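You operate a simulated robot arm through the tools that you are given. There is no shell and no other tool. Be economical: measure what you need, move in short steps, check, and stop when the job is done.

The job below is to be done with a simulated robot arm. You get a single attempt, and the scene is never put back.

## Task
Measure two strokes of wash soap into the navy wash cup by jug.
Fine: pump into the soap jug, empty it into the cup, put the jug back. Set down upright: soap jug.

It is judged by the outcome, as a careful person would: the job done as asked, and still so three seconds after it is handed in. It fails if anything else is knocked over, pushed out of place, dropped, spilled or broken.

## Robot
A 7-joint arm with a two-finger parallel gripper, fixed in place. Base frame: the origin is at the foot of the arm, x ahead of it, y to its left, z up; the work surface is at about z = 840. Units: mm, degrees, N and s.
With the tool pointing down near the work surface it reaches from about 240 to 680 mm from the base axis. Its first joint turns from -66.0 to 66.0 degrees. Payload 2.4 kg.
The TCP is the grasp point between the finger pads, 30 mm short of the fingertips. In the tool frame z runs along the fingers and y along their closing line. Largest opening 94 mm; finger width 28, thickness 10; the body of the gripper, 50 by 96 mm, starts 55 mm behind the TCP.
Orientation is told as [roll, pitch, yaw] about the base's x, y, z axes, in that order, counted from this pose: with the fingers straight down and closing along the base's y, the tool's x points along the base's -x, its y along +y and its z along -z.

## Interface
- The arm moves only by the tool jog_arm. Its argument "steps" is a list of rows, each a list of 7 numbers: the shift along the tool's x, y, z in cm, then the turn, a rotation vector about the tool's x, y, z in degrees, then the gripper command, from -1 (fully open) to 1 (shut), values between in proportion. In form: [[x, y, z, ax, ay, az, jaw], ...]. A call has 1 to 8 rows; each row shifts and turns the commanded pose from where the row before left it, along the tool's axes as they then stand. Rows are played at 5 a second. More than 50 mm and 8.6 degrees between two rows, or a gripper value outside its range, and nothing of the call is played. Where a pose cannot be reached the arm comes as near as it can. A force on the tool above 40 N (or 10 N above the force at the start of the call, whichever is more), or a blocked arm, ends the call early, and 0.2 s more pass. Each finger travels about 153 mm/s and halts on what it meets, pressing with about 21 N; the grip force reading is that of the motor and also rises with nothing between the fingers. The clock runs only during rows and for 0.2 s after the last one: add rows that do not move to give the fingers time. The reply holds the time, the measured pose of the TCP, the force on the tool along the base axes, the opening and the grip force, in the units named above and with some noise, with the torque about the TCP (base axes, N m) and any sound that the robot's microphone picked up.
- Cameras (640 x 400 px; columns grow to the right, rows downward): "scene" is fixed at [41, 477.8, 1458.3]; the picture's right is [-0.66, -0.75, 0.00], its down [-0.45, 0.40, -0.80] and it looks along [0.60, -0.53, -0.60] (base axes); focal length 274 px, centre (320, 200). "wrist" rides on the gripper at [76, 14, -102] in the tool frame; the picture's right is [-0.18, 0.98, 0.00], its down [-0.75, -0.14, -0.64] and it looks along [-0.63, -0.12, 0.77] (tool axes); focal length 243 px, centre (320, 200). There is no depth. A picture from a camera that has moved, and an enlarged one, comes with that camera's place and axes in the base frame and with its lens. The place of the scene camera against the robot may be out by one fixed shift of up to 25 mm in any direction.
- get_image(camera): a new picture of that camera. The clock stands still meanwhile.
- inspect(camera, box): a new picture of the part [left, top, right, bottom] of that camera's present view, enlarged. The clock stands still meanwhile.
- finish_job(): hands the job in; it is judged then, once.

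Work in short steps. Places have to be worked out from the pictures, the camera data and where the tool is seen: move nearer, look again, correct. Check each grasp and each placing, and mend what went wrong. You have 120 turns and 64 pictures in all, those below and enlarged ones among them. Open the gripper and draw the arm clear of the work before you hand the job in, unless the task says otherwise; then end with one line.

The tools are called after "Call:" as name(argument=value, ...) on one line, values as JSON. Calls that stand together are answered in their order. jog_arm: Moves the arm, as the interface text tells. Its arguments: {"type":"object","properties":{"steps":{"type":"array","items":{"type":"array","items":{"type":"number"}}}},"required":["steps"]} The other tools are called the same way: get_image (camera) takes a picture; inspect (camera, box) takes an enlarged picture of a part of a camera's view; finish_job () hands the job in.

At the start:

```text
clock: 0.0
ee_pos: [367.0, 100.2, 1231.3]
ee_rot: [0.0, 0.1, -0.1]
wrist_force: [-1.1, 0.2, 0.1]
ft_torque: [0.01, 0.01, 0.01]
opening: 94.2
grasp_force: 0.0
```

scene: 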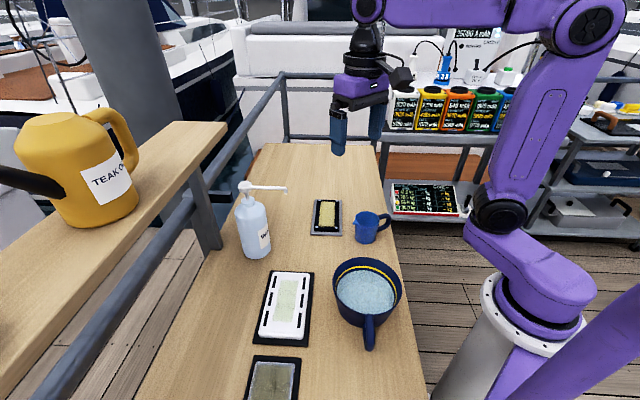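
wrist: 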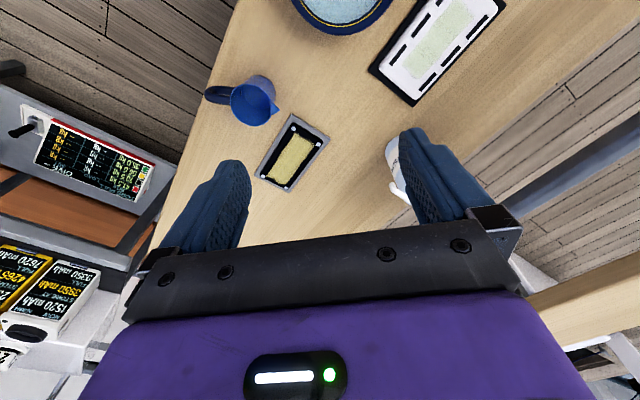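

I'll look closer at the bottle, jug and cup first.

Call:
inspect(camera="scene", box=[220, 160, 420, 285])

Call:
inspect(camera="scene", box=[240, 240, 440, 365])

Call:
inspect(camera="wrist", box=[180, 0, 500, 200])

```text
3.20 times, centred on (320, 222) of scene
camera zoom: at [41.0, 477.8, 1458.3], right [-0.66, -0.75, 0.0], down [-0.45, 0.4, -0.8], along [0.6, -0.53, -0.6], focal length 877 px, centre (320, 128)
```

zoom: 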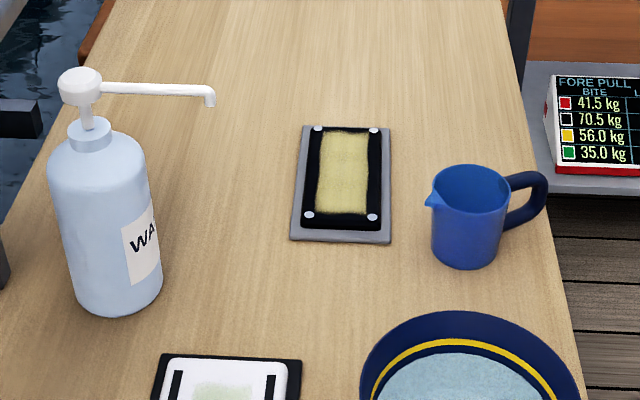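

```text
3.20 times, centred on (340, 302) of scene
camera zoom: at [41.0, 477.8, 1458.3], right [-0.66, -0.75, 0.0], down [-0.45, 0.4, -0.8], along [0.6, -0.53, -0.6], focal length 877 px, centre (256, -128)
```

zoom: 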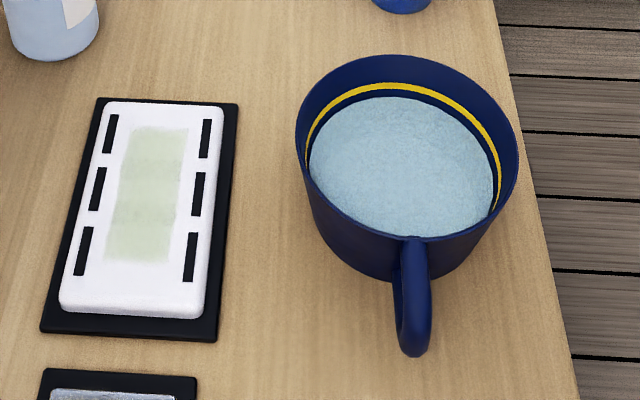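

```text
2.00 times, centred on (340, 100) of wrist
camera zoom: at [291.5, 112.1, 1333.7], right [0.18, 0.98, 0.0], down [0.75, -0.14, 0.64], along [0.63, -0.12, -0.77], focal length 485 px, centre (280, 400)
```

zoom: 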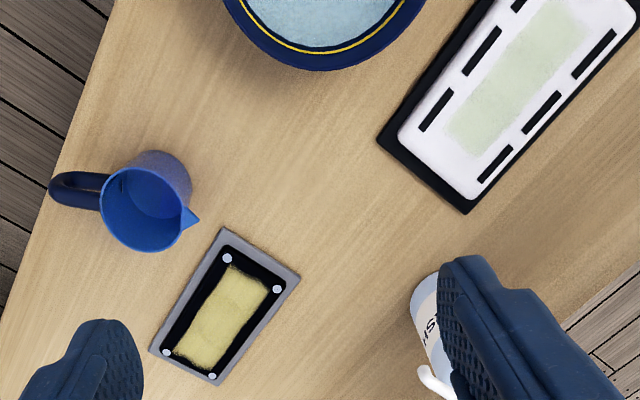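

The jug sits roughly at (407,-22), the bottle near (583,270) and the cup near (270,150). I'll shift the arm to (+y, -x) so that the wrist camera sees all three between the fingers.

Call:
jog_arm(steps=[[2.5, 3.5, 0, 0, 0, 0, -1], [2.5, 3.5, 0, 0, 0, 0, -1], [1.5, 3, 0, 0, 0, 0, -1], [0, 0, 0, 0, 0, 0, -1]])

Call:
get_image(camera="wrist")

```text
clock: 1.0
ee_pos: [301.6, 199.8, 1231.3]
ee_rot: [-0.1, 0.0, -0.2]
wrist_force: [-0.6, -0.4, 1.1]
ft_torque: [-0.01, -0.01, 0.02]
opening: 93.9
grasp_force: 0.0
```

```text
58 pictures are left
camera wrist: at [226.4, 213.1, 1333.3], right [0.19, 0.98, 0.0], down [0.75, -0.14, 0.64], along [0.63, -0.12, -0.77], focal length 243 px, centre (320, 200)
```

wrist: 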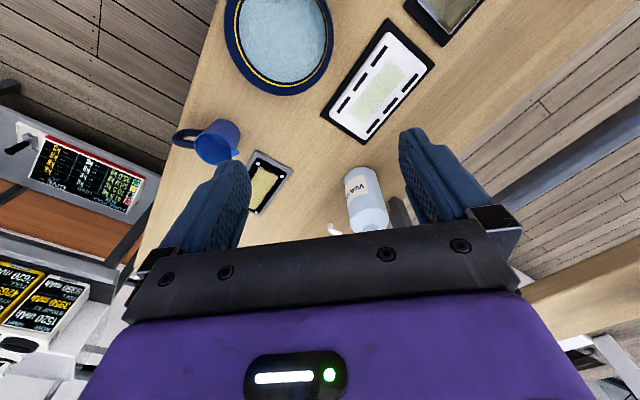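

Call:
inspect(camera="wrist", box=[300, 145, 428, 225])

Call:
inspect(camera="wrist", box=[160, 100, 288, 180])

```text
5.00 times, centred on (364, 185) of wrist
camera zoom: at [226.4, 213.1, 1333.3], right [0.19, 0.98, 0.0], down [0.75, -0.14, 0.64], along [0.63, -0.12, -0.77], focal length 1213 px, centre (100, 275)
```

zoom: 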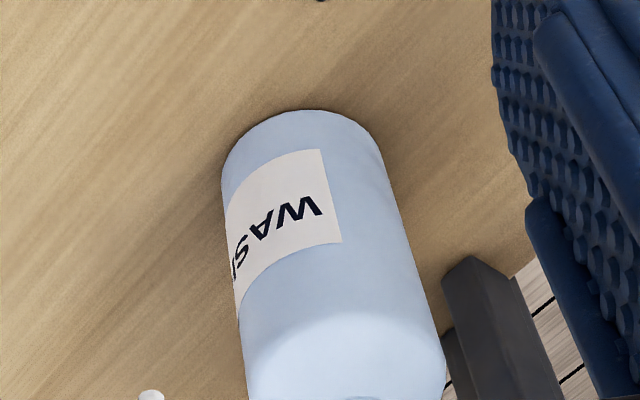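

```text
5.00 times, centred on (224, 140) of wrist
camera zoom: at [226.4, 213.1, 1333.3], right [0.19, 0.98, 0.0], down [0.75, -0.14, 0.64], along [0.63, -0.12, -0.77], focal length 1213 px, centre (800, 500)
```

zoom: 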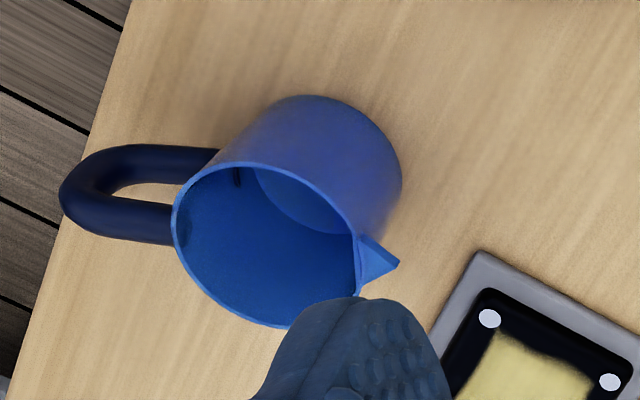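

Wrist views give: jug axis ≈ (410,-34), rim ≈ 68 mm high, Ø≈74, lip azimuth ≈ 72°; cup centre ≈ (261,147); bottle ≈ (586,247), spout tip ≈ (510,176,1052). I plan to grip the jug from the handle side, tool leaning 30°. Before that I'll test empty-handed whether the wrist can do the yaw and the pouring tilt above the cup.

Call:
jog_arm(steps=[[0, 0, 1, 0, 0, -8.5, -1], [0, 0, 1, 0, 0, -8.5, -1], [0, 0, 1, 0, 0, -8.5, -1], [0, 0, 1, 0, 0, -8.5, -1], [0, 0, 1, 0, 0, -8.5, -1], [0, 0, 1, 0, 0, -8.5, -1], [0, 0, 1, 0, 0, -8.5, -1], [0, 0, 1, 0, 0, -8.5, -1]])

```text
clock: 2.8
ee_pos: [302.7, 200.2, 1152.4]
ee_rot: [0.1, 0.0, 68.2]
wrist_force: [0.9, 0.3, 0.9]
ft_torque: [-0.03, 0.0, 0.03]
opening: 94.0
grasp_force: 0.1
```

Yaw works. Now testing the pour tilt (turn about tool y).

Call:
jog_arm(steps=[[0, 0, 0, 0, 8.5, 0, -1], [0, 0, 0, 0, 8.5, 0, -1], [0, 0, 0, 0, 8.5, 0, -1], [0, 0, 0, 0, 8.5, 0, -1], [0, 0, 0, 0, 8.5, 0, -1], [0, 0, 0, 0, 8.5, 0, -1], [0, 0, 0, 0, 8.5, 0, -1], [0, 0, 0, 0, 8.5, 0, -1]])

Call:
jog_arm(steps=[[0, 0, 0, 0, 8.5, 0, -1], [0, 0, 0, 0, 8.5, 0, -1], [0, 0, 0, 0, 0, 0, -1]])

Call:
get_image(camera="scene")

```text
clock: 4.8
ee_pos: [282.9, 223.9, 1152.3]
ee_rot: [0.1, 68.3, 76.6]
wrist_force: [-0.1, -0.8, 0.0]
ft_torque: [0.04, 0.02, -0.04]
opening: 94.1
grasp_force: 0.1
out of reach, approached as far as the arm can: row 8
stopped in row 8: the arm was blocked; the commanded pose is now the measured one
```

```text
clock: 5.6
ee_pos: [238.6, 198.9, 1138.8]
ee_rot: [0.2, 79.4, 76.6]
wrist_force: [0.1, 0.0, 0.1]
ft_torque: [0.0, -0.02, -0.01]
opening: 93.9
grasp_force: 0.0
out of reach, approached as far as the arm can: row 1, 2
```

```text
55 pictures are left
```

scene: 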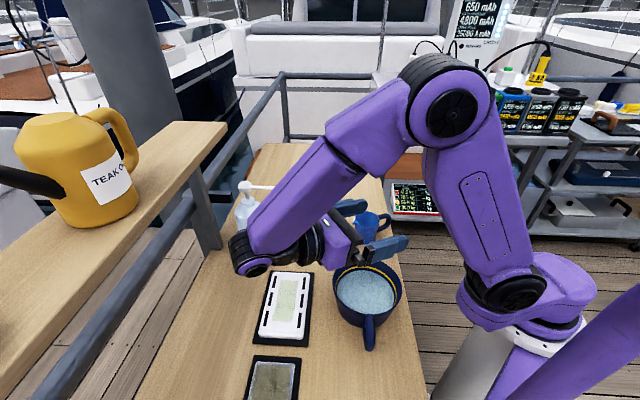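

The far end of that tilt was not reached at that place with that yaw. I'll test the same tilt with the lip azimuth turned toward the front (~45°) and TCP moved toward the cup's actual place.

Call:
jog_arm(steps=[[0, 0, 1.7, -7.35, 0, 1.43, -1], [0, 0, 1.7, -7.35, 0, 1.43, -1], [0, 0, 1.7, -7.35, 0, 1.43, -1], [0, 0, 1.7, -7.35, 0, 1.43, -1], [0, 0, 0, 0, 6, 0, -1], [0, 0, 0, 0, 0, 0, -1]])

```text
clock: 7.0
ee_pos: [211.7, 139.1, 1126.3]
ee_rot: [-2.7, 85.5, 43.7]
wrist_force: [0.4, -0.1, 0.5]
ft_torque: [0.0, 0.01, 0.02]
opening: 94.0
grasp_force: 0.0
```

Works at ~44° azimuth. Now checking it at the real pouring height and place.

Call:
jog_arm(steps=[[-2.5, -0.9, -0.5, 0, 0, 0, -1], [-2.5, -0.8, -0.5, 0, 0, 0, -1], [-2.5, -0.8, -0.5, 0, 0, 0, -1], [-2.5, -0.8, -0.6, 0, 0, 0, -1], [0, 0, 0, 0, 0, 0, -1]])

Call:
get_image(camera="scene")

```text
clock: 8.2
ee_pos: [256.9, 136.8, 1029.7]
ee_rot: [-2.7, 85.5, 43.8]
wrist_force: [-0.3, 0.1, -0.8]
ft_torque: [-0.01, -0.02, 0.0]
opening: 94.0
grasp_force: 0.0
```

```text
54 pictures are left
```

scene: 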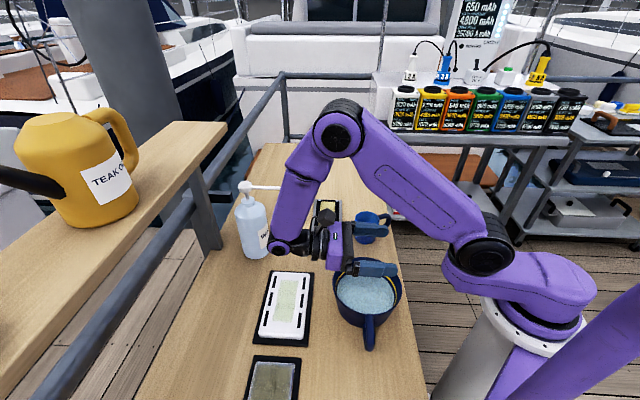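

Pour pose is reachable there. I'll raise and untilt the tool, then head for the jug.

Call:
jog_arm(steps=[[3, 0, 0, 0, -8.5, 0, -1], [3, 0, 0, 0, -8.5, 0, -1], [3, 0, 0, 0, -8.5, 0, -1], [0, 0, 0, 0, -8.5, 0, -1], [0, 0, 0, 0, -8.5, 0, -1], [0, 0, 0, 0, -8.5, 0, -1], [0, 0, 0, 0, -8.5, 0, -1], [0, 0, 0, 0, -8.5, 0, -1]])

Call:
jog_arm(steps=[[0, -2, 0, 0, -8.5, 0, -1], [0, -4, 0, 0, -8.5, 0, -1], [0, -4, 0, 0, 0, -7, -1], [0, -4, 0, 0, 0, -7, -1], [0, 0, 0, 0, 0, -7, -1], [0, 0, 0, 0, 0, -7, -1]])

```text
clock: 10.0
ee_pos: [242.0, 121.7, 1117.0]
ee_rot: [-0.2, 17.3, 46.3]
wrist_force: [0.7, -0.2, -1.5]
ft_torque: [0.01, 0.02, 0.01]
opening: 94.1
grasp_force: 0.2
```

```text
clock: 11.4
ee_pos: [346.8, 30.4, 1117.3]
ee_rot: [-0.1, 0.6, 74.4]
wrist_force: [0.0, -0.2, 0.4]
ft_torque: [-0.05, -0.01, 0.02]
opening: 94.4
grasp_force: 0.1
```

Call:
jog_arm(steps=[[3.5, -2.5, 1.4, 0, 0, 1.9, -1], [3.5, -2.5, 1.4, 0, 0, 0, -1], [3.4, -2.6, 1.4, 0, 0, 0, -1], [0, 0, 0, 0, -7.5, 0, -1], [0, 0, 0, 0, -7.5, 0, -1], [0, 0, 0, 0, -7.5, 0, -1], [0, 0, 0, 0, -7.5, 0, -1], [0, 0, 0, 0, 0, 0, -1]])

Call:
get_image(camera="wrist")

Call:
get_image(camera="scene")

```text
clock: 13.2
ee_pos: [389.0, -91.9, 1076.0]
ee_rot: [0.0, -29.6, 72.5]
wrist_force: [-0.2, -1.9, 0.2]
ft_torque: [0.02, 0.03, 0.02]
opening: 94.1
grasp_force: 0.1
```

```text
53 pictures are left
camera wrist: at [340.5, -200.7, 1126.5], right [-0.89, 0.45, 0.09], down [0.24, 0.28, 0.93], along [0.39, 0.85, -0.35], focal length 243 px, centre (320, 200)
```

wrist: 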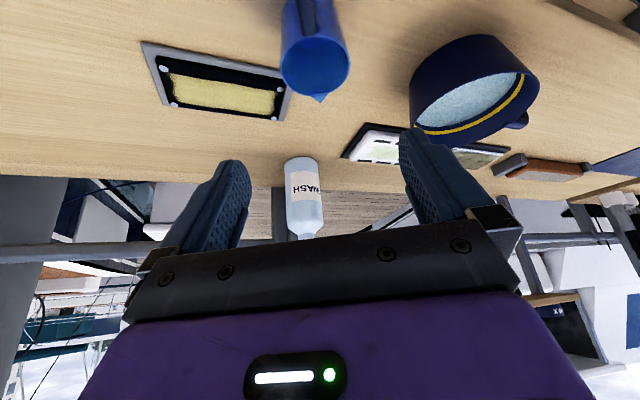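

```text
52 pictures are left
```

scene: 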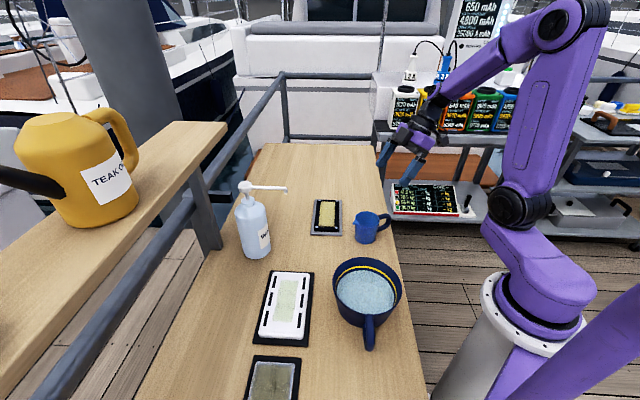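

Call:
inspect(camera="wrist", box=[256, 0, 384, 110])

```text
3.64 times, centred on (320, 55) of wrist
camera zoom: at [340.5, -200.7, 1126.5], right [-0.89, 0.45, 0.09], down [0.24, 0.28, 0.93], along [0.39, 0.85, -0.35], focal length 882 px, centre (320, 727)
```

zoom: 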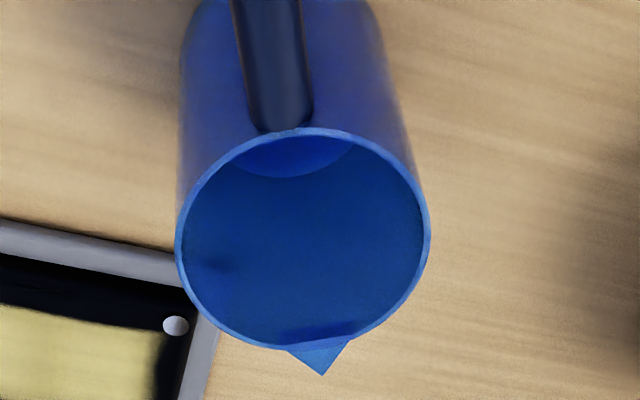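

Jug axis ≈ (410,-30), lip azimuth ≈ 72°, matches the tool yaw. I move onto the approach line, about 100 mm short of the grasp.

Call:
jog_arm(steps=[[1.9, -0.1, 3.2, 0, 0, 0, -1], [1.9, -0.1, 3.2, 0, 0, 0, -1], [0, 0, 3.2, 0, 0, 0, -1], [0, 0, 0, 0, 0, 0, -1]])

Call:
get_image(camera="wrist")

Call:
inspect(camera="scene", box=[320, 140, 480, 260])

```text
clock: 14.2
ee_pos: [394.5, -78.7, 972.4]
ee_rot: [0.0, -29.4, 72.5]
wrist_force: [0.9, 0.5, 0.6]
ft_torque: [-0.01, 0.02, -0.03]
opening: 94.2
grasp_force: 0.0
```

```text
50 pictures are left
camera wrist: at [346.9, -186.7, 1023.5], right [-0.89, 0.45, 0.09], down [0.24, 0.28, 0.93], along [0.39, 0.85, -0.36], focal length 243 px, centre (320, 200)
```

wrist: 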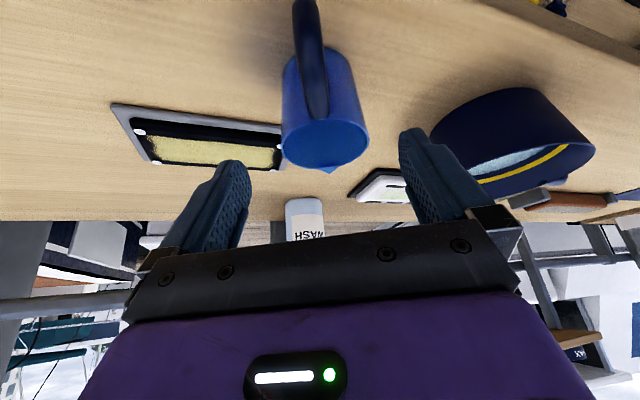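

```text
3.33 times, centred on (400, 200) of scene
camera zoom: at [41.0, 477.9, 1458.3], right [-0.66, -0.75, 0.0], down [-0.45, 0.4, -0.8], along [0.6, -0.53, -0.6], focal length 914 px, centre (53, 200)
```

zoom: 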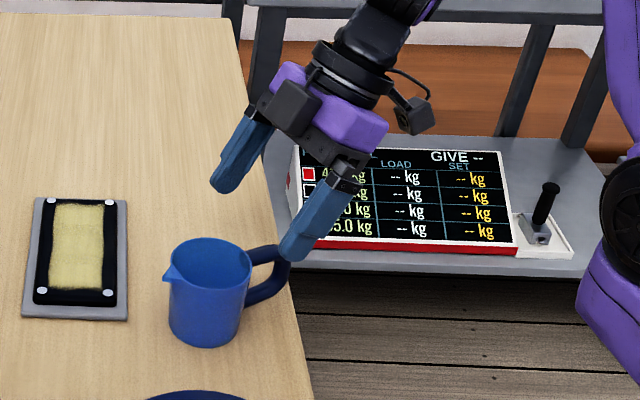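

Aligned laterally. Advancing ~98 mm along the tool axis to straddle the jug.

Call:
jog_arm(steps=[[0, 0, 2.5, 0, 0, 0, -1], [0, 0, 2.5, 0, 0, 0, -1], [0, 0, 2.5, 0, 0, 0, -1], [0, 0, 2.3, 0, 0, 0, -1], [0, 0, 0, 0, 0, 0, -1]])

Call:
get_image(camera="wrist")

Call:
inspect(camera="scene", box=[320, 160, 440, 260])

```text
clock: 15.4
ee_pos: [409.8, -32.1, 890.4]
ee_rot: [0.0, -29.5, 72.5]
wrist_force: [0.0, 0.6, 0.4]
ft_torque: [0.0, 0.04, 0.0]
opening: 94.0
grasp_force: 0.0
```

```text
48 pictures are left
camera wrist: at [361.7, -140.7, 939.5], right [-0.89, 0.45, 0.09], down [0.24, 0.28, 0.93], along [0.39, 0.85, -0.36], focal length 243 px, centre (320, 200)
```

wrist: 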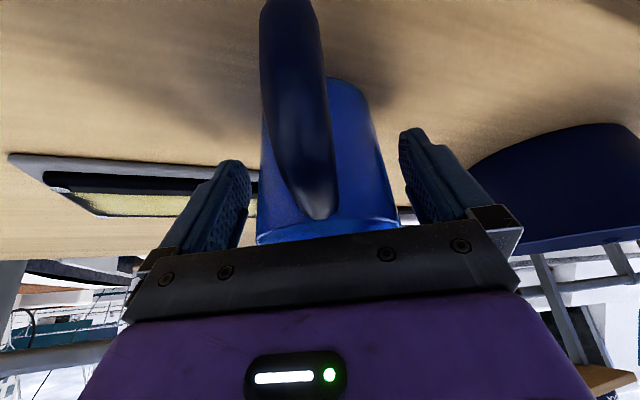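

```text
4.00 times, centred on (380, 210) of scene
camera zoom: at [41.0, 477.9, 1458.3], right [-0.66, -0.75, 0.0], down [-0.45, 0.4, -0.8], along [0.6, -0.53, -0.6], focal length 1096 px, centre (80, 160)
```

zoom: 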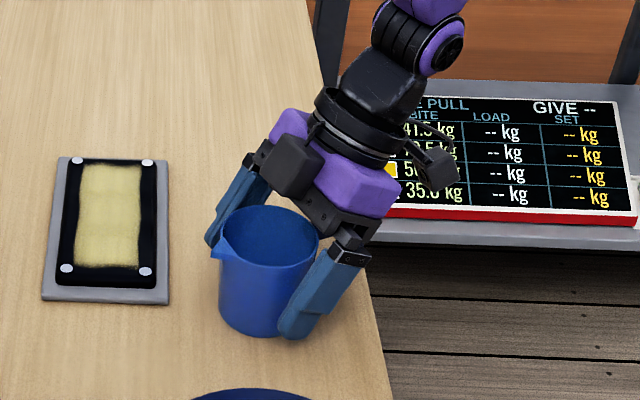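

Jug lies centred between the fingers. Closing.

Call:
jog_arm(steps=[[0, 0, 0, 0, 0, 0, -0.3], [0, 0, 0, 0, 0, 0, 0.2], [0, 0, 0, 0, 0, 0, 1], [0, 0, 0, 0, 0, 0, 1]])

Call:
inspect(camera="scene", box=[320, 160, 440, 260])

```text
clock: 16.4
ee_pos: [410.6, -33.5, 887.7]
ee_rot: [0.0, -29.5, 72.5]
wrist_force: [-0.9, 0.4, 0.7]
ft_torque: [0.01, 0.0, -0.01]
opening: 74.6
grasp_force: 21.4
```

```text
4.00 times, centred on (380, 210) of scene
camera zoom: at [41.0, 477.8, 1458.3], right [-0.66, -0.75, 0.0], down [-0.45, 0.4, -0.8], along [0.6, -0.53, -0.6], focal length 1096 px, centre (80, 160)
```

zoom: 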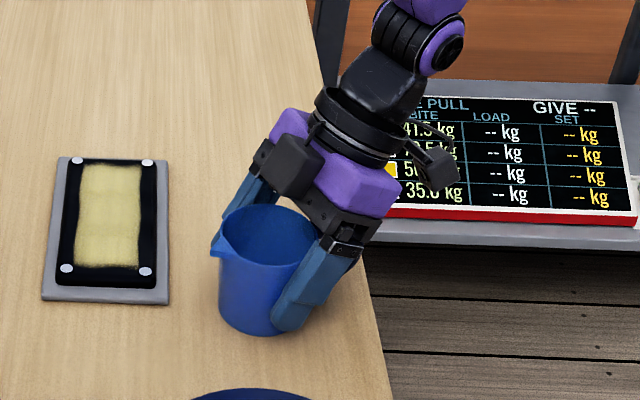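

Grasp holds (74.6 mm, 21 N). Lifting 30 mm, checking, then carrying toward the spout.

Call:
jog_arm(steps=[[0.74, 0, -1.3, 0, 0, 0, 1], [0.74, 0, -1.3, 0, 0, 0, 1], [0, 0, 0, 0, 0, 0, 1]])

Call:
inspect(camera="scene", box=[320, 160, 440, 260])

```text
clock: 17.2
ee_pos: [401.3, -58.4, 904.0]
ee_rot: [-0.1, -29.5, 72.5]
wrist_force: [0.6, 0.2, -1.4]
ft_torque: [0.05, 0.0, 0.01]
opening: 74.6
grasp_force: 20.5
```

```text
4.00 times, centred on (380, 210) of scene
camera zoom: at [41.0, 477.8, 1458.3], right [-0.66, -0.75, 0.0], down [-0.45, 0.4, -0.8], along [0.6, -0.53, -0.6], focal length 1096 px, centre (80, 160)
```

zoom: 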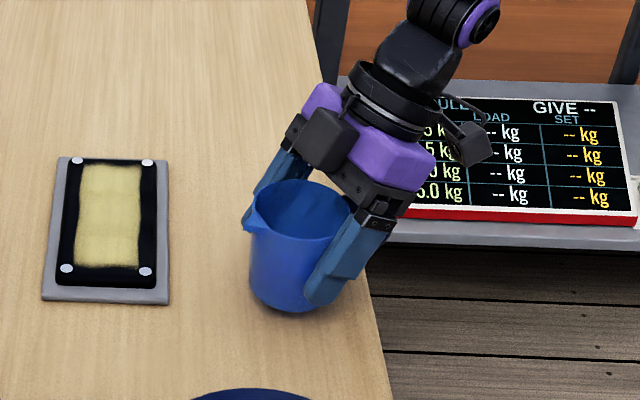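

The sign of the lift's x part was off: it moved back a little, with no harm. Corrected: lift more and carry forward ~190 mm.

Call:
jog_arm(steps=[[-0.8, 0, -1.4, 0, 0, 0, 1], [-3.3, -0.67, 1.88, 0, 0, 0, 1], [-3.3, -0.67, 1.88, 0, 0, 0, 1], [-3.3, -0.67, 1.88, 0, 0, 0, 1], [-3.3, -0.67, 1.88, 0, 0, 0, 1], [-3.3, -0.67, 1.88, 0, 0, 0, 1], [0, 0, 0, 0, 0, 0, 1]])

Call:
inspect(camera="scene", box=[200, 140, 400, 300])

Call:
get_image(camera="wrist")

```text
clock: 18.8
ee_pos: [491.0, 115.1, 919.6]
ee_rot: [0.0, -29.4, 72.4]
wrist_force: [0.2, -0.5, -0.7]
ft_torque: [0.01, 0.0, 0.01]
opening: 74.4
grasp_force: 21.3
```

```text
2.50 times, centred on (300, 220) of scene
camera zoom: at [41.0, 477.9, 1458.3], right [-0.66, -0.75, 0.0], down [-0.45, 0.4, -0.8], along [0.6, -0.53, -0.6], focal length 685 px, centre (370, 150)
```

zoom: 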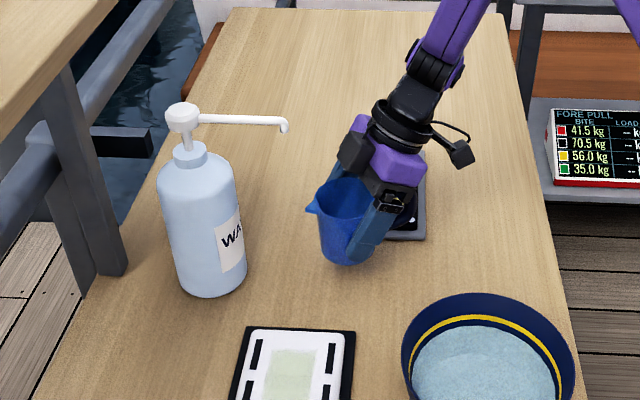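

```text
43 pictures are left
camera wrist: at [443.2, 6.9, 969.7], right [-0.89, 0.45, 0.09], down [0.24, 0.28, 0.93], along [0.39, 0.85, -0.36], focal length 243 px, centre (320, 200)
```

wrist: 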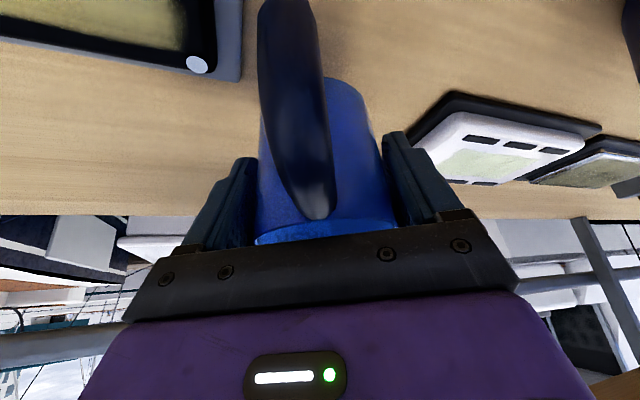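

Jug is at about (492,118); the spout tip I judge at ≈(507,176,1060). Moving 60 mm further forward under it, staying 30 mm high, then checking.

Call:
jog_arm(steps=[[-2.6, 0.15, 1.48, 0, 0, 0, 1], [-2.6, 0.15, 1.48, 0, 0, 0, 1], [0, 0, 0, 0, 0, 0, 1]])

Call:
inspect(camera="scene", box=[200, 140, 400, 300])

```text
clock: 19.6
ee_pos: [507.0, 171.5, 919.4]
ee_rot: [0.0, -29.4, 72.5]
wrist_force: [0.4, 0.9, -0.6]
ft_torque: [0.04, -0.01, 0.01]
opening: 74.4
grasp_force: 21.1
```

```text
2.50 times, centred on (300, 220) of scene
camera zoom: at [41.0, 477.9, 1458.3], right [-0.66, -0.75, 0.0], down [-0.45, 0.4, -0.8], along [0.6, -0.53, -0.6], focal length 685 px, centre (370, 150)
```

zoom: 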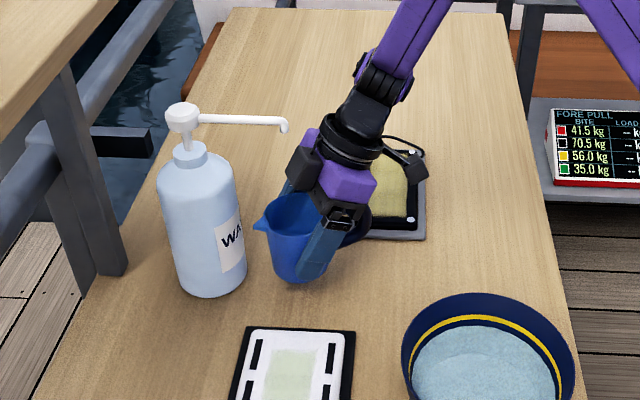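

Looks aligned. Lowering the jug to the table.

Call:
jog_arm(steps=[[0.5, 0, 0.87, 0, 0, 0, 1], [0.5, 0, 0.87, 0, 0, 0, 1], [0.35, 0, 0.61, 0, 0, 0, 1], [0.1, 0, 0.17, 0, 0, 0, 1], [0, 0, 0, 0, 0, 0, 1]])

```text
clock: 20.8
ee_pos: [505.6, 171.1, 889.2]
ee_rot: [-0.1, -29.6, 72.4]
wrist_force: [-0.2, 0.0, -0.3]
ft_torque: [-0.01, -0.03, -0.01]
opening: 74.6
grasp_force: 20.8
```

Call:
jog_arm(steps=[[0.05, 0, 0.087, 0, 0, 0, 1], [0.05, 0, 0.087, 0, 0, 0, 1], [0, 0, 0, 0, 0, 0, 1]])

Call:
inspect(camera="scene", box=[250, 190, 350, 270])

```text
clock: 21.6
ee_pos: [506.1, 171.8, 888.5]
ee_rot: [-0.1, -29.5, 72.5]
wrist_force: [-1.3, -2.0, 10.3]
ft_torque: [-0.07, 0.21, 0.02]
opening: 74.4
grasp_force: 21.4
```

```text
5.00 times, centred on (300, 230) of scene
camera zoom: at [40.8, 477.7, 1458.3], right [-0.66, -0.75, 0.0], down [-0.45, 0.4, -0.8], along [0.6, -0.53, -0.6], focal length 1370 px, centre (420, 50)
```

zoom: 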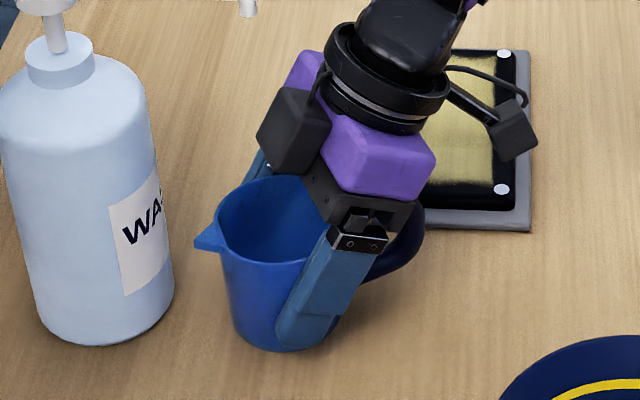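

Seated on the table (10 N up). Releasing partly and backing out along the tool axis.

Call:
jog_arm(steps=[[0, 0, 0, 0, 0, 0, -0.85], [0, 0, 0, 0, 0, 0, -0.85], [0, 0, 0, 0, 0, 0, -0.85]])

Call:
jog_arm(steps=[[0, 0, -1.5, 0, 0, 0, -0.85], [0, 0, -3, 0, 0, 0, -0.85], [0, 0, -4, 0, 0, 0, -0.85], [0, 0, -4, 0, 0, 0, -0.85], [0, 0, 0, 0, 0, 0, -0.85]])

Call:
inspect(camera="scene", box=[200, 140, 400, 300])

Call:
get_image(camera="wrist")

```text
clock: 22.4
ee_pos: [506.6, 170.8, 887.9]
ee_rot: [-0.1, -29.5, 72.5]
wrist_force: [0.9, -0.1, -0.3]
ft_torque: [0.0, 0.0, -0.02]
opening: 87.3
grasp_force: 0.1
```

```text
clock: 23.6
ee_pos: [486.8, 111.5, 996.3]
ee_rot: [0.0, -29.5, 72.5]
wrist_force: [0.6, 0.5, -0.7]
ft_torque: [0.0, 0.02, -0.01]
opening: 87.0
grasp_force: 0.1
```

```text
2.50 times, centred on (300, 220) of scene
camera zoom: at [41.0, 477.8, 1458.3], right [-0.66, -0.75, 0.0], down [-0.45, 0.4, -0.8], along [0.6, -0.53, -0.6], focal length 685 px, centre (370, 150)
```

zoom: 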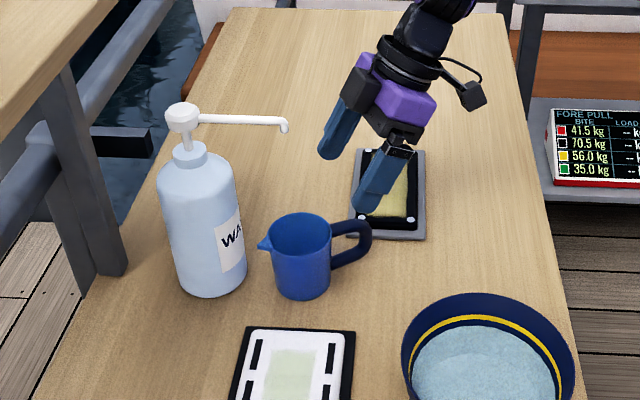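

```text
39 pictures are left
camera wrist: at [438.6, 3.9, 1048.1], right [-0.89, 0.45, 0.09], down [0.24, 0.28, 0.93], along [0.39, 0.85, -0.36], focal length 243 px, centre (320, 200)
```

wrist: 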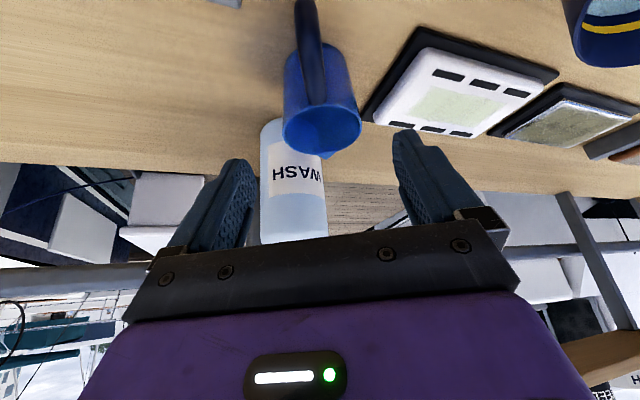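

Jug stands upright under the spout. I'll back off, raise and level the tool for a second view of spout against jug before pumping.

Call:
jog_arm(steps=[[2.0, 0, -4, 0, 0, 0, -0.85], [2.0, 0, -4, 0, 0, 0, -0.85], [0, 0, -4, 0, 7.4, 0, -0.85], [0, 0, -4, 0, 7.4, 0, -0.85], [0, 0, -4, 0, 7.4, 0, -0.85], [0, 0, -4, 0, 7.3, 0, -0.85], [0, 0, 0, 0, 0, 0, -0.85]])

Call:
get_image(camera="wrist")

```text
clock: 25.2
ee_pos: [450.5, -7.1, 1198.8]
ee_rot: [0.1, 0.0, 72.6]
wrist_force: [0.3, -0.2, 0.2]
ft_torque: [0.0, -0.03, -0.01]
opening: 86.8
grasp_force: 0.1
```

```text
38 pictures are left
camera wrist: at [414.2, -75.1, 1299.2], right [-0.88, 0.47, 0.0], down [0.36, 0.68, 0.64], along [0.3, 0.56, -0.77], focal length 243 px, centre (320, 200)
```

wrist: 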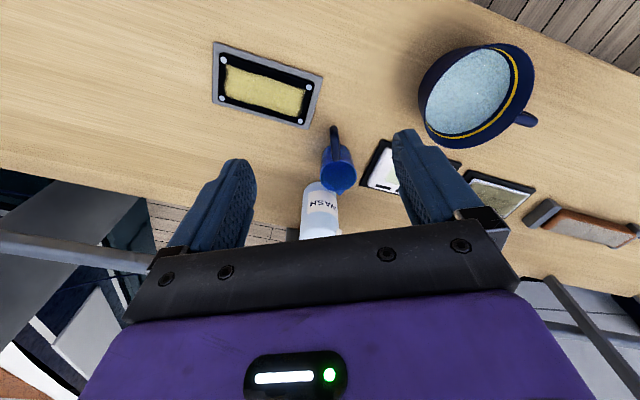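

The spout tip is hidden by the gripper edge; shift 60 mm forward and 80 mm up.

Call:
jog_arm(steps=[[-3, 0, -4, 0, 0, 0, -0.85], [-3, 0, -4, 0, 0, 0, -0.85], [0, 0, 0, 0, 0, 0, -0.85]])

Call:
inspect(camera="wrist", box=[256, 110, 416, 230])

```text
clock: 26.0
ee_pos: [470.6, 51.3, 1275.9]
ee_rot: [0.0, 0.0, 72.5]
wrist_force: [0.3, 1.0, 0.5]
ft_torque: [0.0, 0.0, 0.01]
opening: 87.0
grasp_force: 0.1
```

```text
3.33 times, centred on (336, 170) of wrist
camera zoom: at [432.6, -18.0, 1378.6], right [-0.88, 0.47, 0.0], down [0.36, 0.68, 0.64], along [0.3, 0.57, -0.77], focal length 809 px, centre (267, 300)
```

zoom: 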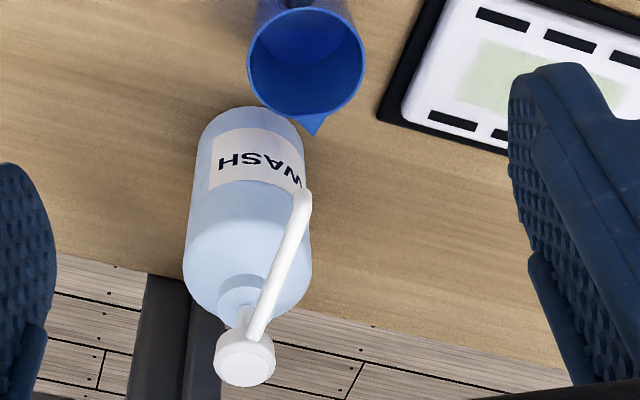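

Two views agree: spout tip ≈ (511,172) over jug axis ≈ (508,175), within the 68 mm opening. Pump head ≈ (583,241), top ≈ 1075–1080. Moving the open gripper above the head, then checking alignment.

Call:
jog_arm(steps=[[-3.6, -0.83, 1.7, 0, 0, 0, -0.85], [-3.6, -0.83, 1.7, 0, 0, 0, -0.85], [-3.6, -0.83, 1.7, 0, 0, 0, -0.85], [-3.6, -0.83, 1.7, 0, 0, 0, -0.85], [-3.6, -0.83, 1.7, 0, 0, 0, -0.85], [-3.5, -0.83, 1.7, 0, 0, 0, -0.85], [0, 0, 0, 0, 0, 0, -0.85]])

Call:
get_image(camera="wrist")

Call:
get_image(camera="scene")

```text
clock: 27.6
ee_pos: [582.1, 242.1, 1174.3]
ee_rot: [-0.1, 0.1, 72.5]
wrist_force: [-0.1, -0.9, 0.1]
ft_torque: [-0.01, -0.02, 0.0]
opening: 87.1
grasp_force: 0.0
```

```text
36 pictures are left
camera wrist: at [545.7, 172.4, 1276.2], right [-0.88, 0.47, 0.0], down [0.36, 0.68, 0.64], along [0.3, 0.57, -0.77], focal length 243 px, centre (320, 200)
```

wrist: 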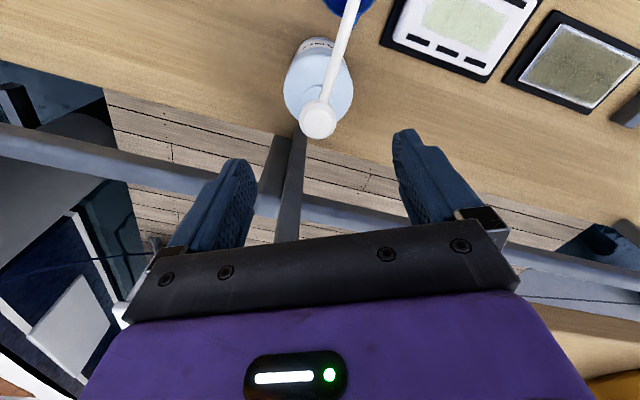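

```text
35 pictures are left
```

scene: 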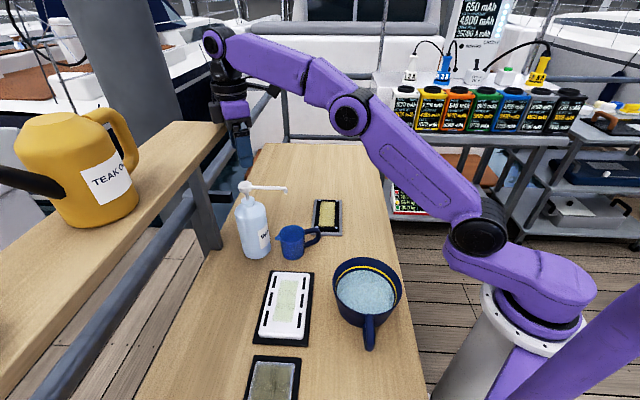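

Head centre computes to ≈(584,242) – tool axis is over it. Closing the fingers and descending to just above.

Call:
jog_arm(steps=[[0, -0.15, 0, 0, 0, 0, 1], [0, 0, 1, 0, 0, 0, 1], [0, 0, 1.5, 0, 0, 0, 1], [0, 0, 1.5, 0, 0, 0, 1], [0, 0, 1.3, 0, 0, 0, 1], [0, 0, 0, 0, 0, 0, 1]])

Call:
get_image(camera="wrist")

Call:
inspect(camera="scene", box=[190, 130, 310, 220])

```text
clock: 28.4
ee_pos: [585.3, 241.9, 1164.3]
ee_rot: [-1.4, -1.3, 72.5]
wrist_force: [-0.9, 0.1, 3.1]
ft_torque: [0.07, -0.06, 0.04]
opening: 0.3
grasp_force: 21.2
stopped in row 3: the force on the tool passed its limit at 54 N (the readings are from after the stop); the commanded pose is now the measured one
```

```text
34 pictures are left
camera wrist: at [545.6, 171.2, 1263.7], right [-0.88, 0.47, -0.02], down [0.34, 0.67, 0.66], along [0.33, 0.58, -0.75], focal length 243 px, centre (320, 200)
```

wrist: 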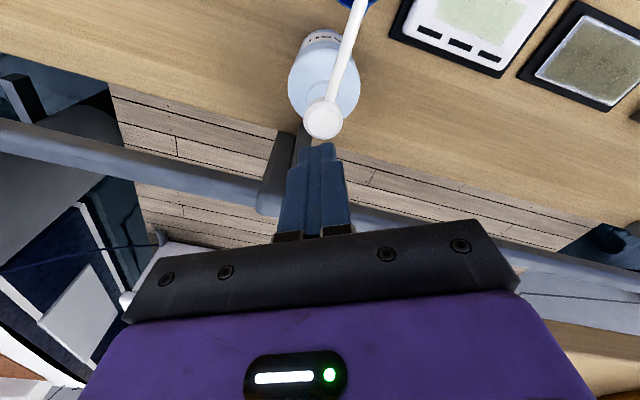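

```text
4.44 times, centred on (250, 175) of scene
camera zoom: at [40.9, 477.8, 1458.3], right [-0.66, -0.75, 0.0], down [-0.45, 0.4, -0.8], along [0.6, -0.53, -0.6], focal length 1218 px, centre (631, 311)
```

zoom: 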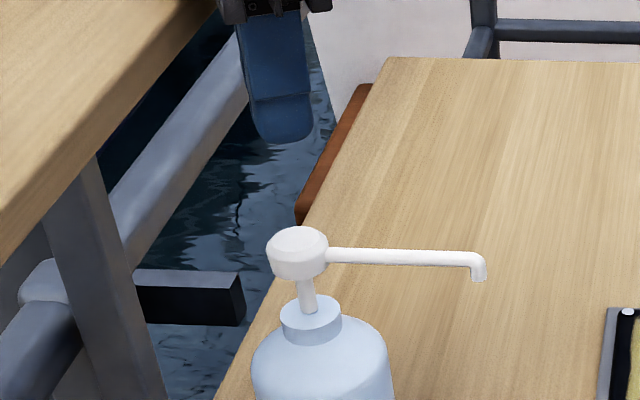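

Something stopped the arm with 54 N, yet the fingertips are well clear of the pump. I look at what the gripper or wrist may have touched.

Call:
inspect(camera="scene", box=[160, 10, 320, 150])

Call:
get_image(camera="scene")

```text
2.86 times, centred on (240, 80) of scene
camera zoom: at [40.9, 477.8, 1458.3], right [-0.66, -0.75, 0.0], down [-0.45, 0.4, -0.8], along [0.6, -0.53, -0.6], focal length 783 px, centre (549, 543)
```

zoom: 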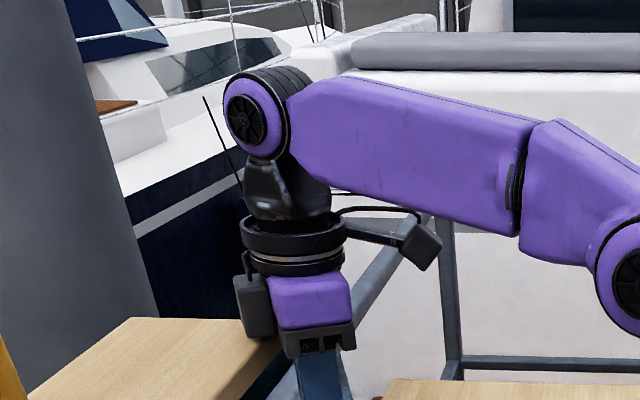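

```text
31 pictures are left
```

scene: 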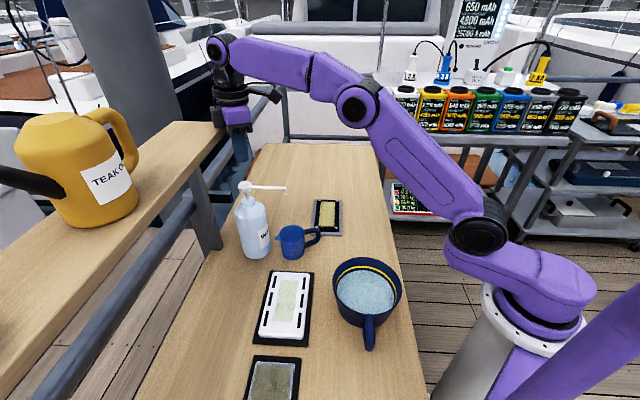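

A box on the gripper's far side touched the end of the shelf (shelf top z≈1225, only ~30 mm beyond the pump axis). I'll back up, turn to yaw ≈45° and lean the tool 35° so the gripper body stays on the robot side of the shelf.

Call:
jog_arm(steps=[[0, 0, -3, 0, 0, 0, 1], [2, 0, -4, 0, 0, 0, 1], [4, 0, 0, 1, 0, 7, 1], [4, 0, 0, 0, 1, 7, 1], [0, 0, 0, 0, 0, 7, 1], [0, 0, 0, 0, 0, 7, 1], [0, 0, 0, 0, 0, 0, 1]])

```text
clock: 30.0
ee_pos: [538.6, 144.9, 1231.3]
ee_rot: [-1.7, -1.3, 44.3]
wrist_force: [-0.3, -0.3, -0.3]
ft_torque: [-0.01, -0.01, -0.01]
opening: 0.0
grasp_force: 20.8
out of reach, approached as far as the arm can: row 2
```

Call:
jog_arm(steps=[[0, 0, 0, -1.7, -6, 0, 1], [0, 0, 0, 0, -7, 0, 1], [0, 0, 0, 0, -7, 0, 1], [0, 0, 0, 0, -7, 0, 1], [0, 0, 0, 0, -7, 0, 1], [0, 0, 0, 0, 0, 0, 1]])

```text
clock: 31.4
ee_pos: [539.7, 145.4, 1231.4]
ee_rot: [-0.1, -35.4, 44.6]
wrist_force: [-0.7, 0.5, -0.4]
ft_torque: [-0.04, 0.0, -0.03]
opening: 0.0
grasp_force: 20.8
```

Call:
jog_arm(steps=[[-1, 1.25, 4, 0, 0, 0, 1], [-1, 1.25, 4, 0, 0, 0, 1], [-1, 1.26, 4, 0, 0, 0, 1], [0, 0, 0, 0, 0, 0, 1]])

Call:
get_image(camera="wrist")

Call:
inspect(camera="scene", box=[180, 70, 340, 230])

```text
clock: 32.4
ee_pos: [580.2, 238.5, 1148.8]
ee_rot: [0.0, -35.2, 44.7]
wrist_force: [0.2, -0.7, -0.4]
ft_torque: [0.03, 0.01, 0.01]
opening: 0.1
grasp_force: 21.0
```

```text
30 pictures are left
camera wrist: at [484.4, 162.8, 1188.9], right [-0.58, 0.81, 0.1], down [0.27, 0.07, 0.96], along [0.77, 0.59, -0.26], focal length 243 px, centre (320, 200)
```

wrist: 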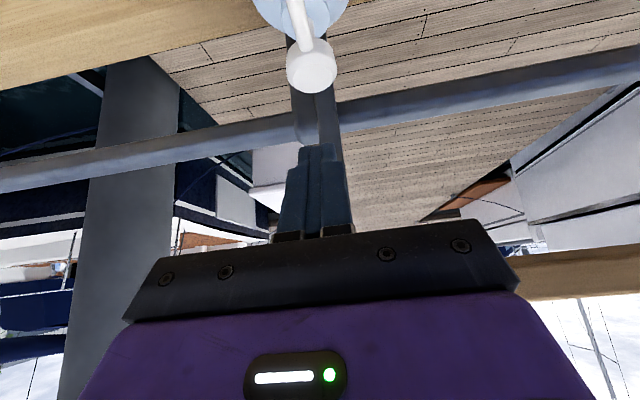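

```text
2.50 times, centred on (260, 150) of scene
camera zoom: at [41.0, 477.9, 1458.3], right [-0.66, -0.75, 0.0], down [-0.45, 0.4, -0.8], along [0.6, -0.53, -0.6], focal length 685 px, centre (470, 325)
```

zoom: 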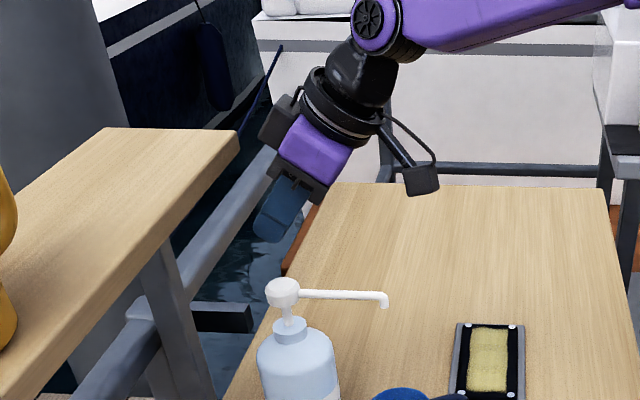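

Gripper is clear of the shelf. The contact edge should be over the head centre (~584,242). Descending 28 mm then in 3 mm steps.

Call:
jog_arm(steps=[[0.8, 0, 1.14, 0, 0, 0, 1], [0.8, 0, 1.14, 0, 0, 0, 1], [0, 0, 0, 0, 0, 0, 1]])

Call:
inspect(camera="scene", box=[200, 130, 320, 230])

Call:
inspect(camera="wrist", box=[256, 20, 384, 200])

```text
clock: 33.2
ee_pos: [580.6, 237.7, 1122.1]
ee_rot: [0.0, -35.2, 44.6]
wrist_force: [-0.3, 0.3, 0.9]
ft_torque: [-0.05, 0.03, 0.02]
opening: 0.0
grasp_force: 21.1
```

```text
4.00 times, centred on (260, 180) of scene
camera zoom: at [41.0, 477.8, 1458.3], right [-0.66, -0.75, 0.0], down [-0.45, 0.4, -0.8], along [0.6, -0.53, -0.6], focal length 1096 px, centre (560, 280)
```

zoom: 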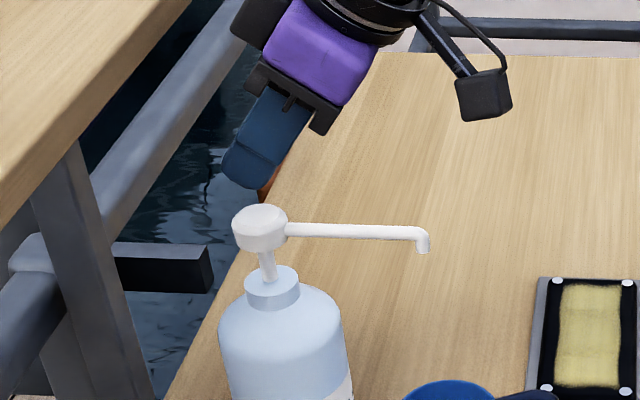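

```text
2.22 times, centred on (320, 110) of wrist
camera zoom: at [485.1, 162.3, 1160.9], right [-0.58, 0.81, 0.1], down [0.27, 0.07, 0.96], along [0.77, 0.59, -0.26], focal length 539 px, centre (320, 400)
```

zoom: 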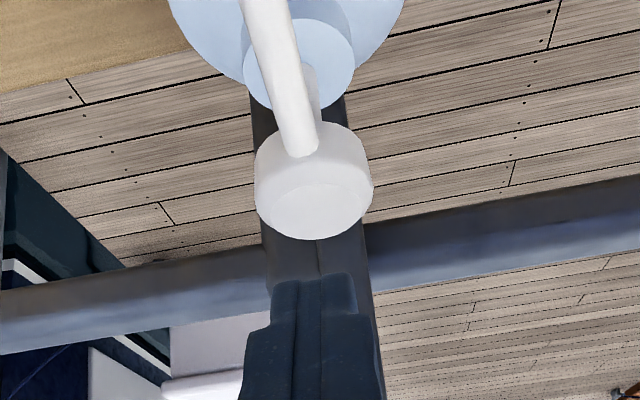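

Aligned. Pressing down in 4 mm steps until force shows contact.

Call:
jog_arm(steps=[[0.23, 0, 0.327, 0, 0, 0, 1], [0.23, 0, 0.327, 0, 0, 0, 1], [0.23, 0, 0.327, 0, 0, 0, 1], [0.23, 0, 0.327, 0, 0, 0, 1], [0, 0, 0, 0, 0, 0, 1]])

```text
clock: 34.4
ee_pos: [579.8, 237.2, 1107.4]
ee_rot: [0.0, -35.2, 44.5]
wrist_force: [0.4, 0.6, 0.0]
ft_torque: [0.0, 0.0, 0.0]
opening: 0.1
grasp_force: 21.3
```

Call:
jog_arm(steps=[[0.23, 0, 0.327, 0, 0, 0, 1], [0.23, 0, 0.327, 0, 0, 0, 1], [0, 0, 0, 0, 0, 0, 1]])

Call:
inspect(camera="scene", box=[200, 130, 320, 230])

```text
clock: 35.2
ee_pos: [581.5, 236.8, 1097.9]
ee_rot: [0.0, -35.3, 44.6]
wrist_force: [0.7, 0.5, 1.9]
ft_torque: [-0.03, -0.01, -0.01]
opening: 0.0
grasp_force: 20.3
```

```text
4.00 times, centred on (260, 180) of scene
camera zoom: at [41.0, 477.8, 1458.3], right [-0.66, -0.75, 0.0], down [-0.45, 0.4, -0.8], along [0.6, -0.53, -0.6], focal length 1096 px, centre (560, 280)
```

zoom: 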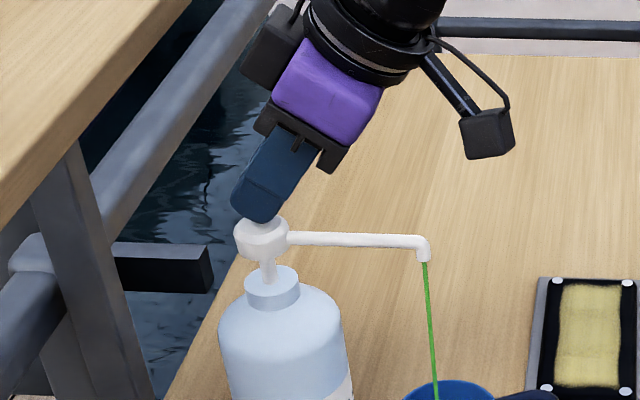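

The head is going down and green soap streams into the jug. Completing stroke 1.

Call:
jog_arm(steps=[[0.23, 0, 0.327, 0, 0, 0, 1], [0.23, 0, 0.327, 0, 0, 0, 1], [0.23, 0, 0.327, 0, 0, 0, 1], [0, 0, 0, 0, 0, 0, 1]])

Call:
inspect(camera="scene", box=[200, 130, 360, 270])

```text
clock: 36.2
ee_pos: [581.3, 238.6, 1090.0]
ee_rot: [-0.3, -35.7, 44.7]
wrist_force: [-4.4, -1.3, 21.5]
ft_torque: [0.07, 0.07, 0.05]
opening: 0.0
grasp_force: 21.0
```

```text
2.86 times, centred on (280, 200) of scene
camera zoom: at [40.4, 477.7, 1458.4], right [-0.66, -0.75, 0.0], down [-0.45, 0.4, -0.8], along [0.6, -0.53, -0.6], focal length 783 px, centre (434, 200)
```

zoom: 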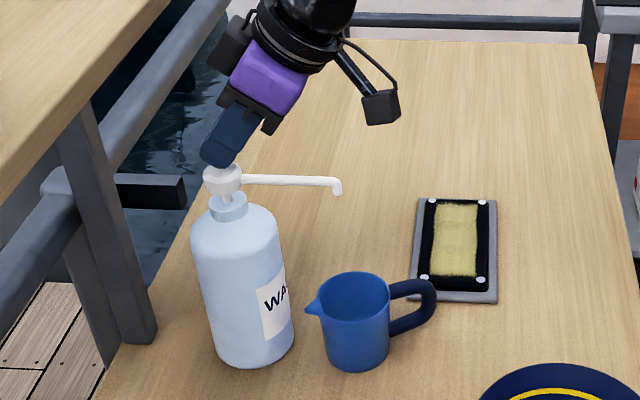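

Bottomed out (21 N, flow ended): one stroke. Raising fully to let the head return.

Call:
jog_arm(steps=[[-0.5, 0, -0.7, 0, 0, 0, 1], [-0.7, 0, -1.0, 0, 0, 0, 1], [-0.8, 0, -1.14, 0, 0, 0, 1], [0, 0, 0, 0, 0, 0, 1], [0, 0, 0, 0, 0, 0, 1], [0, 0, 0, 0, 0, 0, 1]])

Call:
inspect(camera="scene", box=[200, 130, 360, 270])

```text
clock: 37.6
ee_pos: [581.3, 237.8, 1121.6]
ee_rot: [-0.1, -35.3, 44.7]
wrist_force: [0.3, -0.2, -0.1]
ft_torque: [-0.05, 0.0, 0.01]
opening: 0.0
grasp_force: 21.3
```

```text
2.86 times, centred on (280, 200) of scene
camera zoom: at [41.0, 477.8, 1458.3], right [-0.66, -0.75, 0.0], down [-0.45, 0.4, -0.8], along [0.6, -0.53, -0.6], focal length 783 px, centre (434, 200)
```

zoom: 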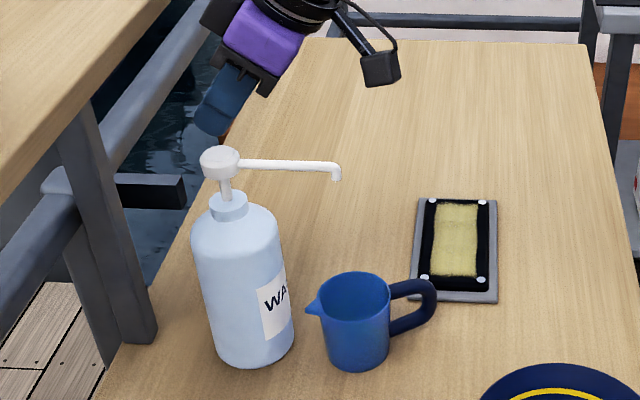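

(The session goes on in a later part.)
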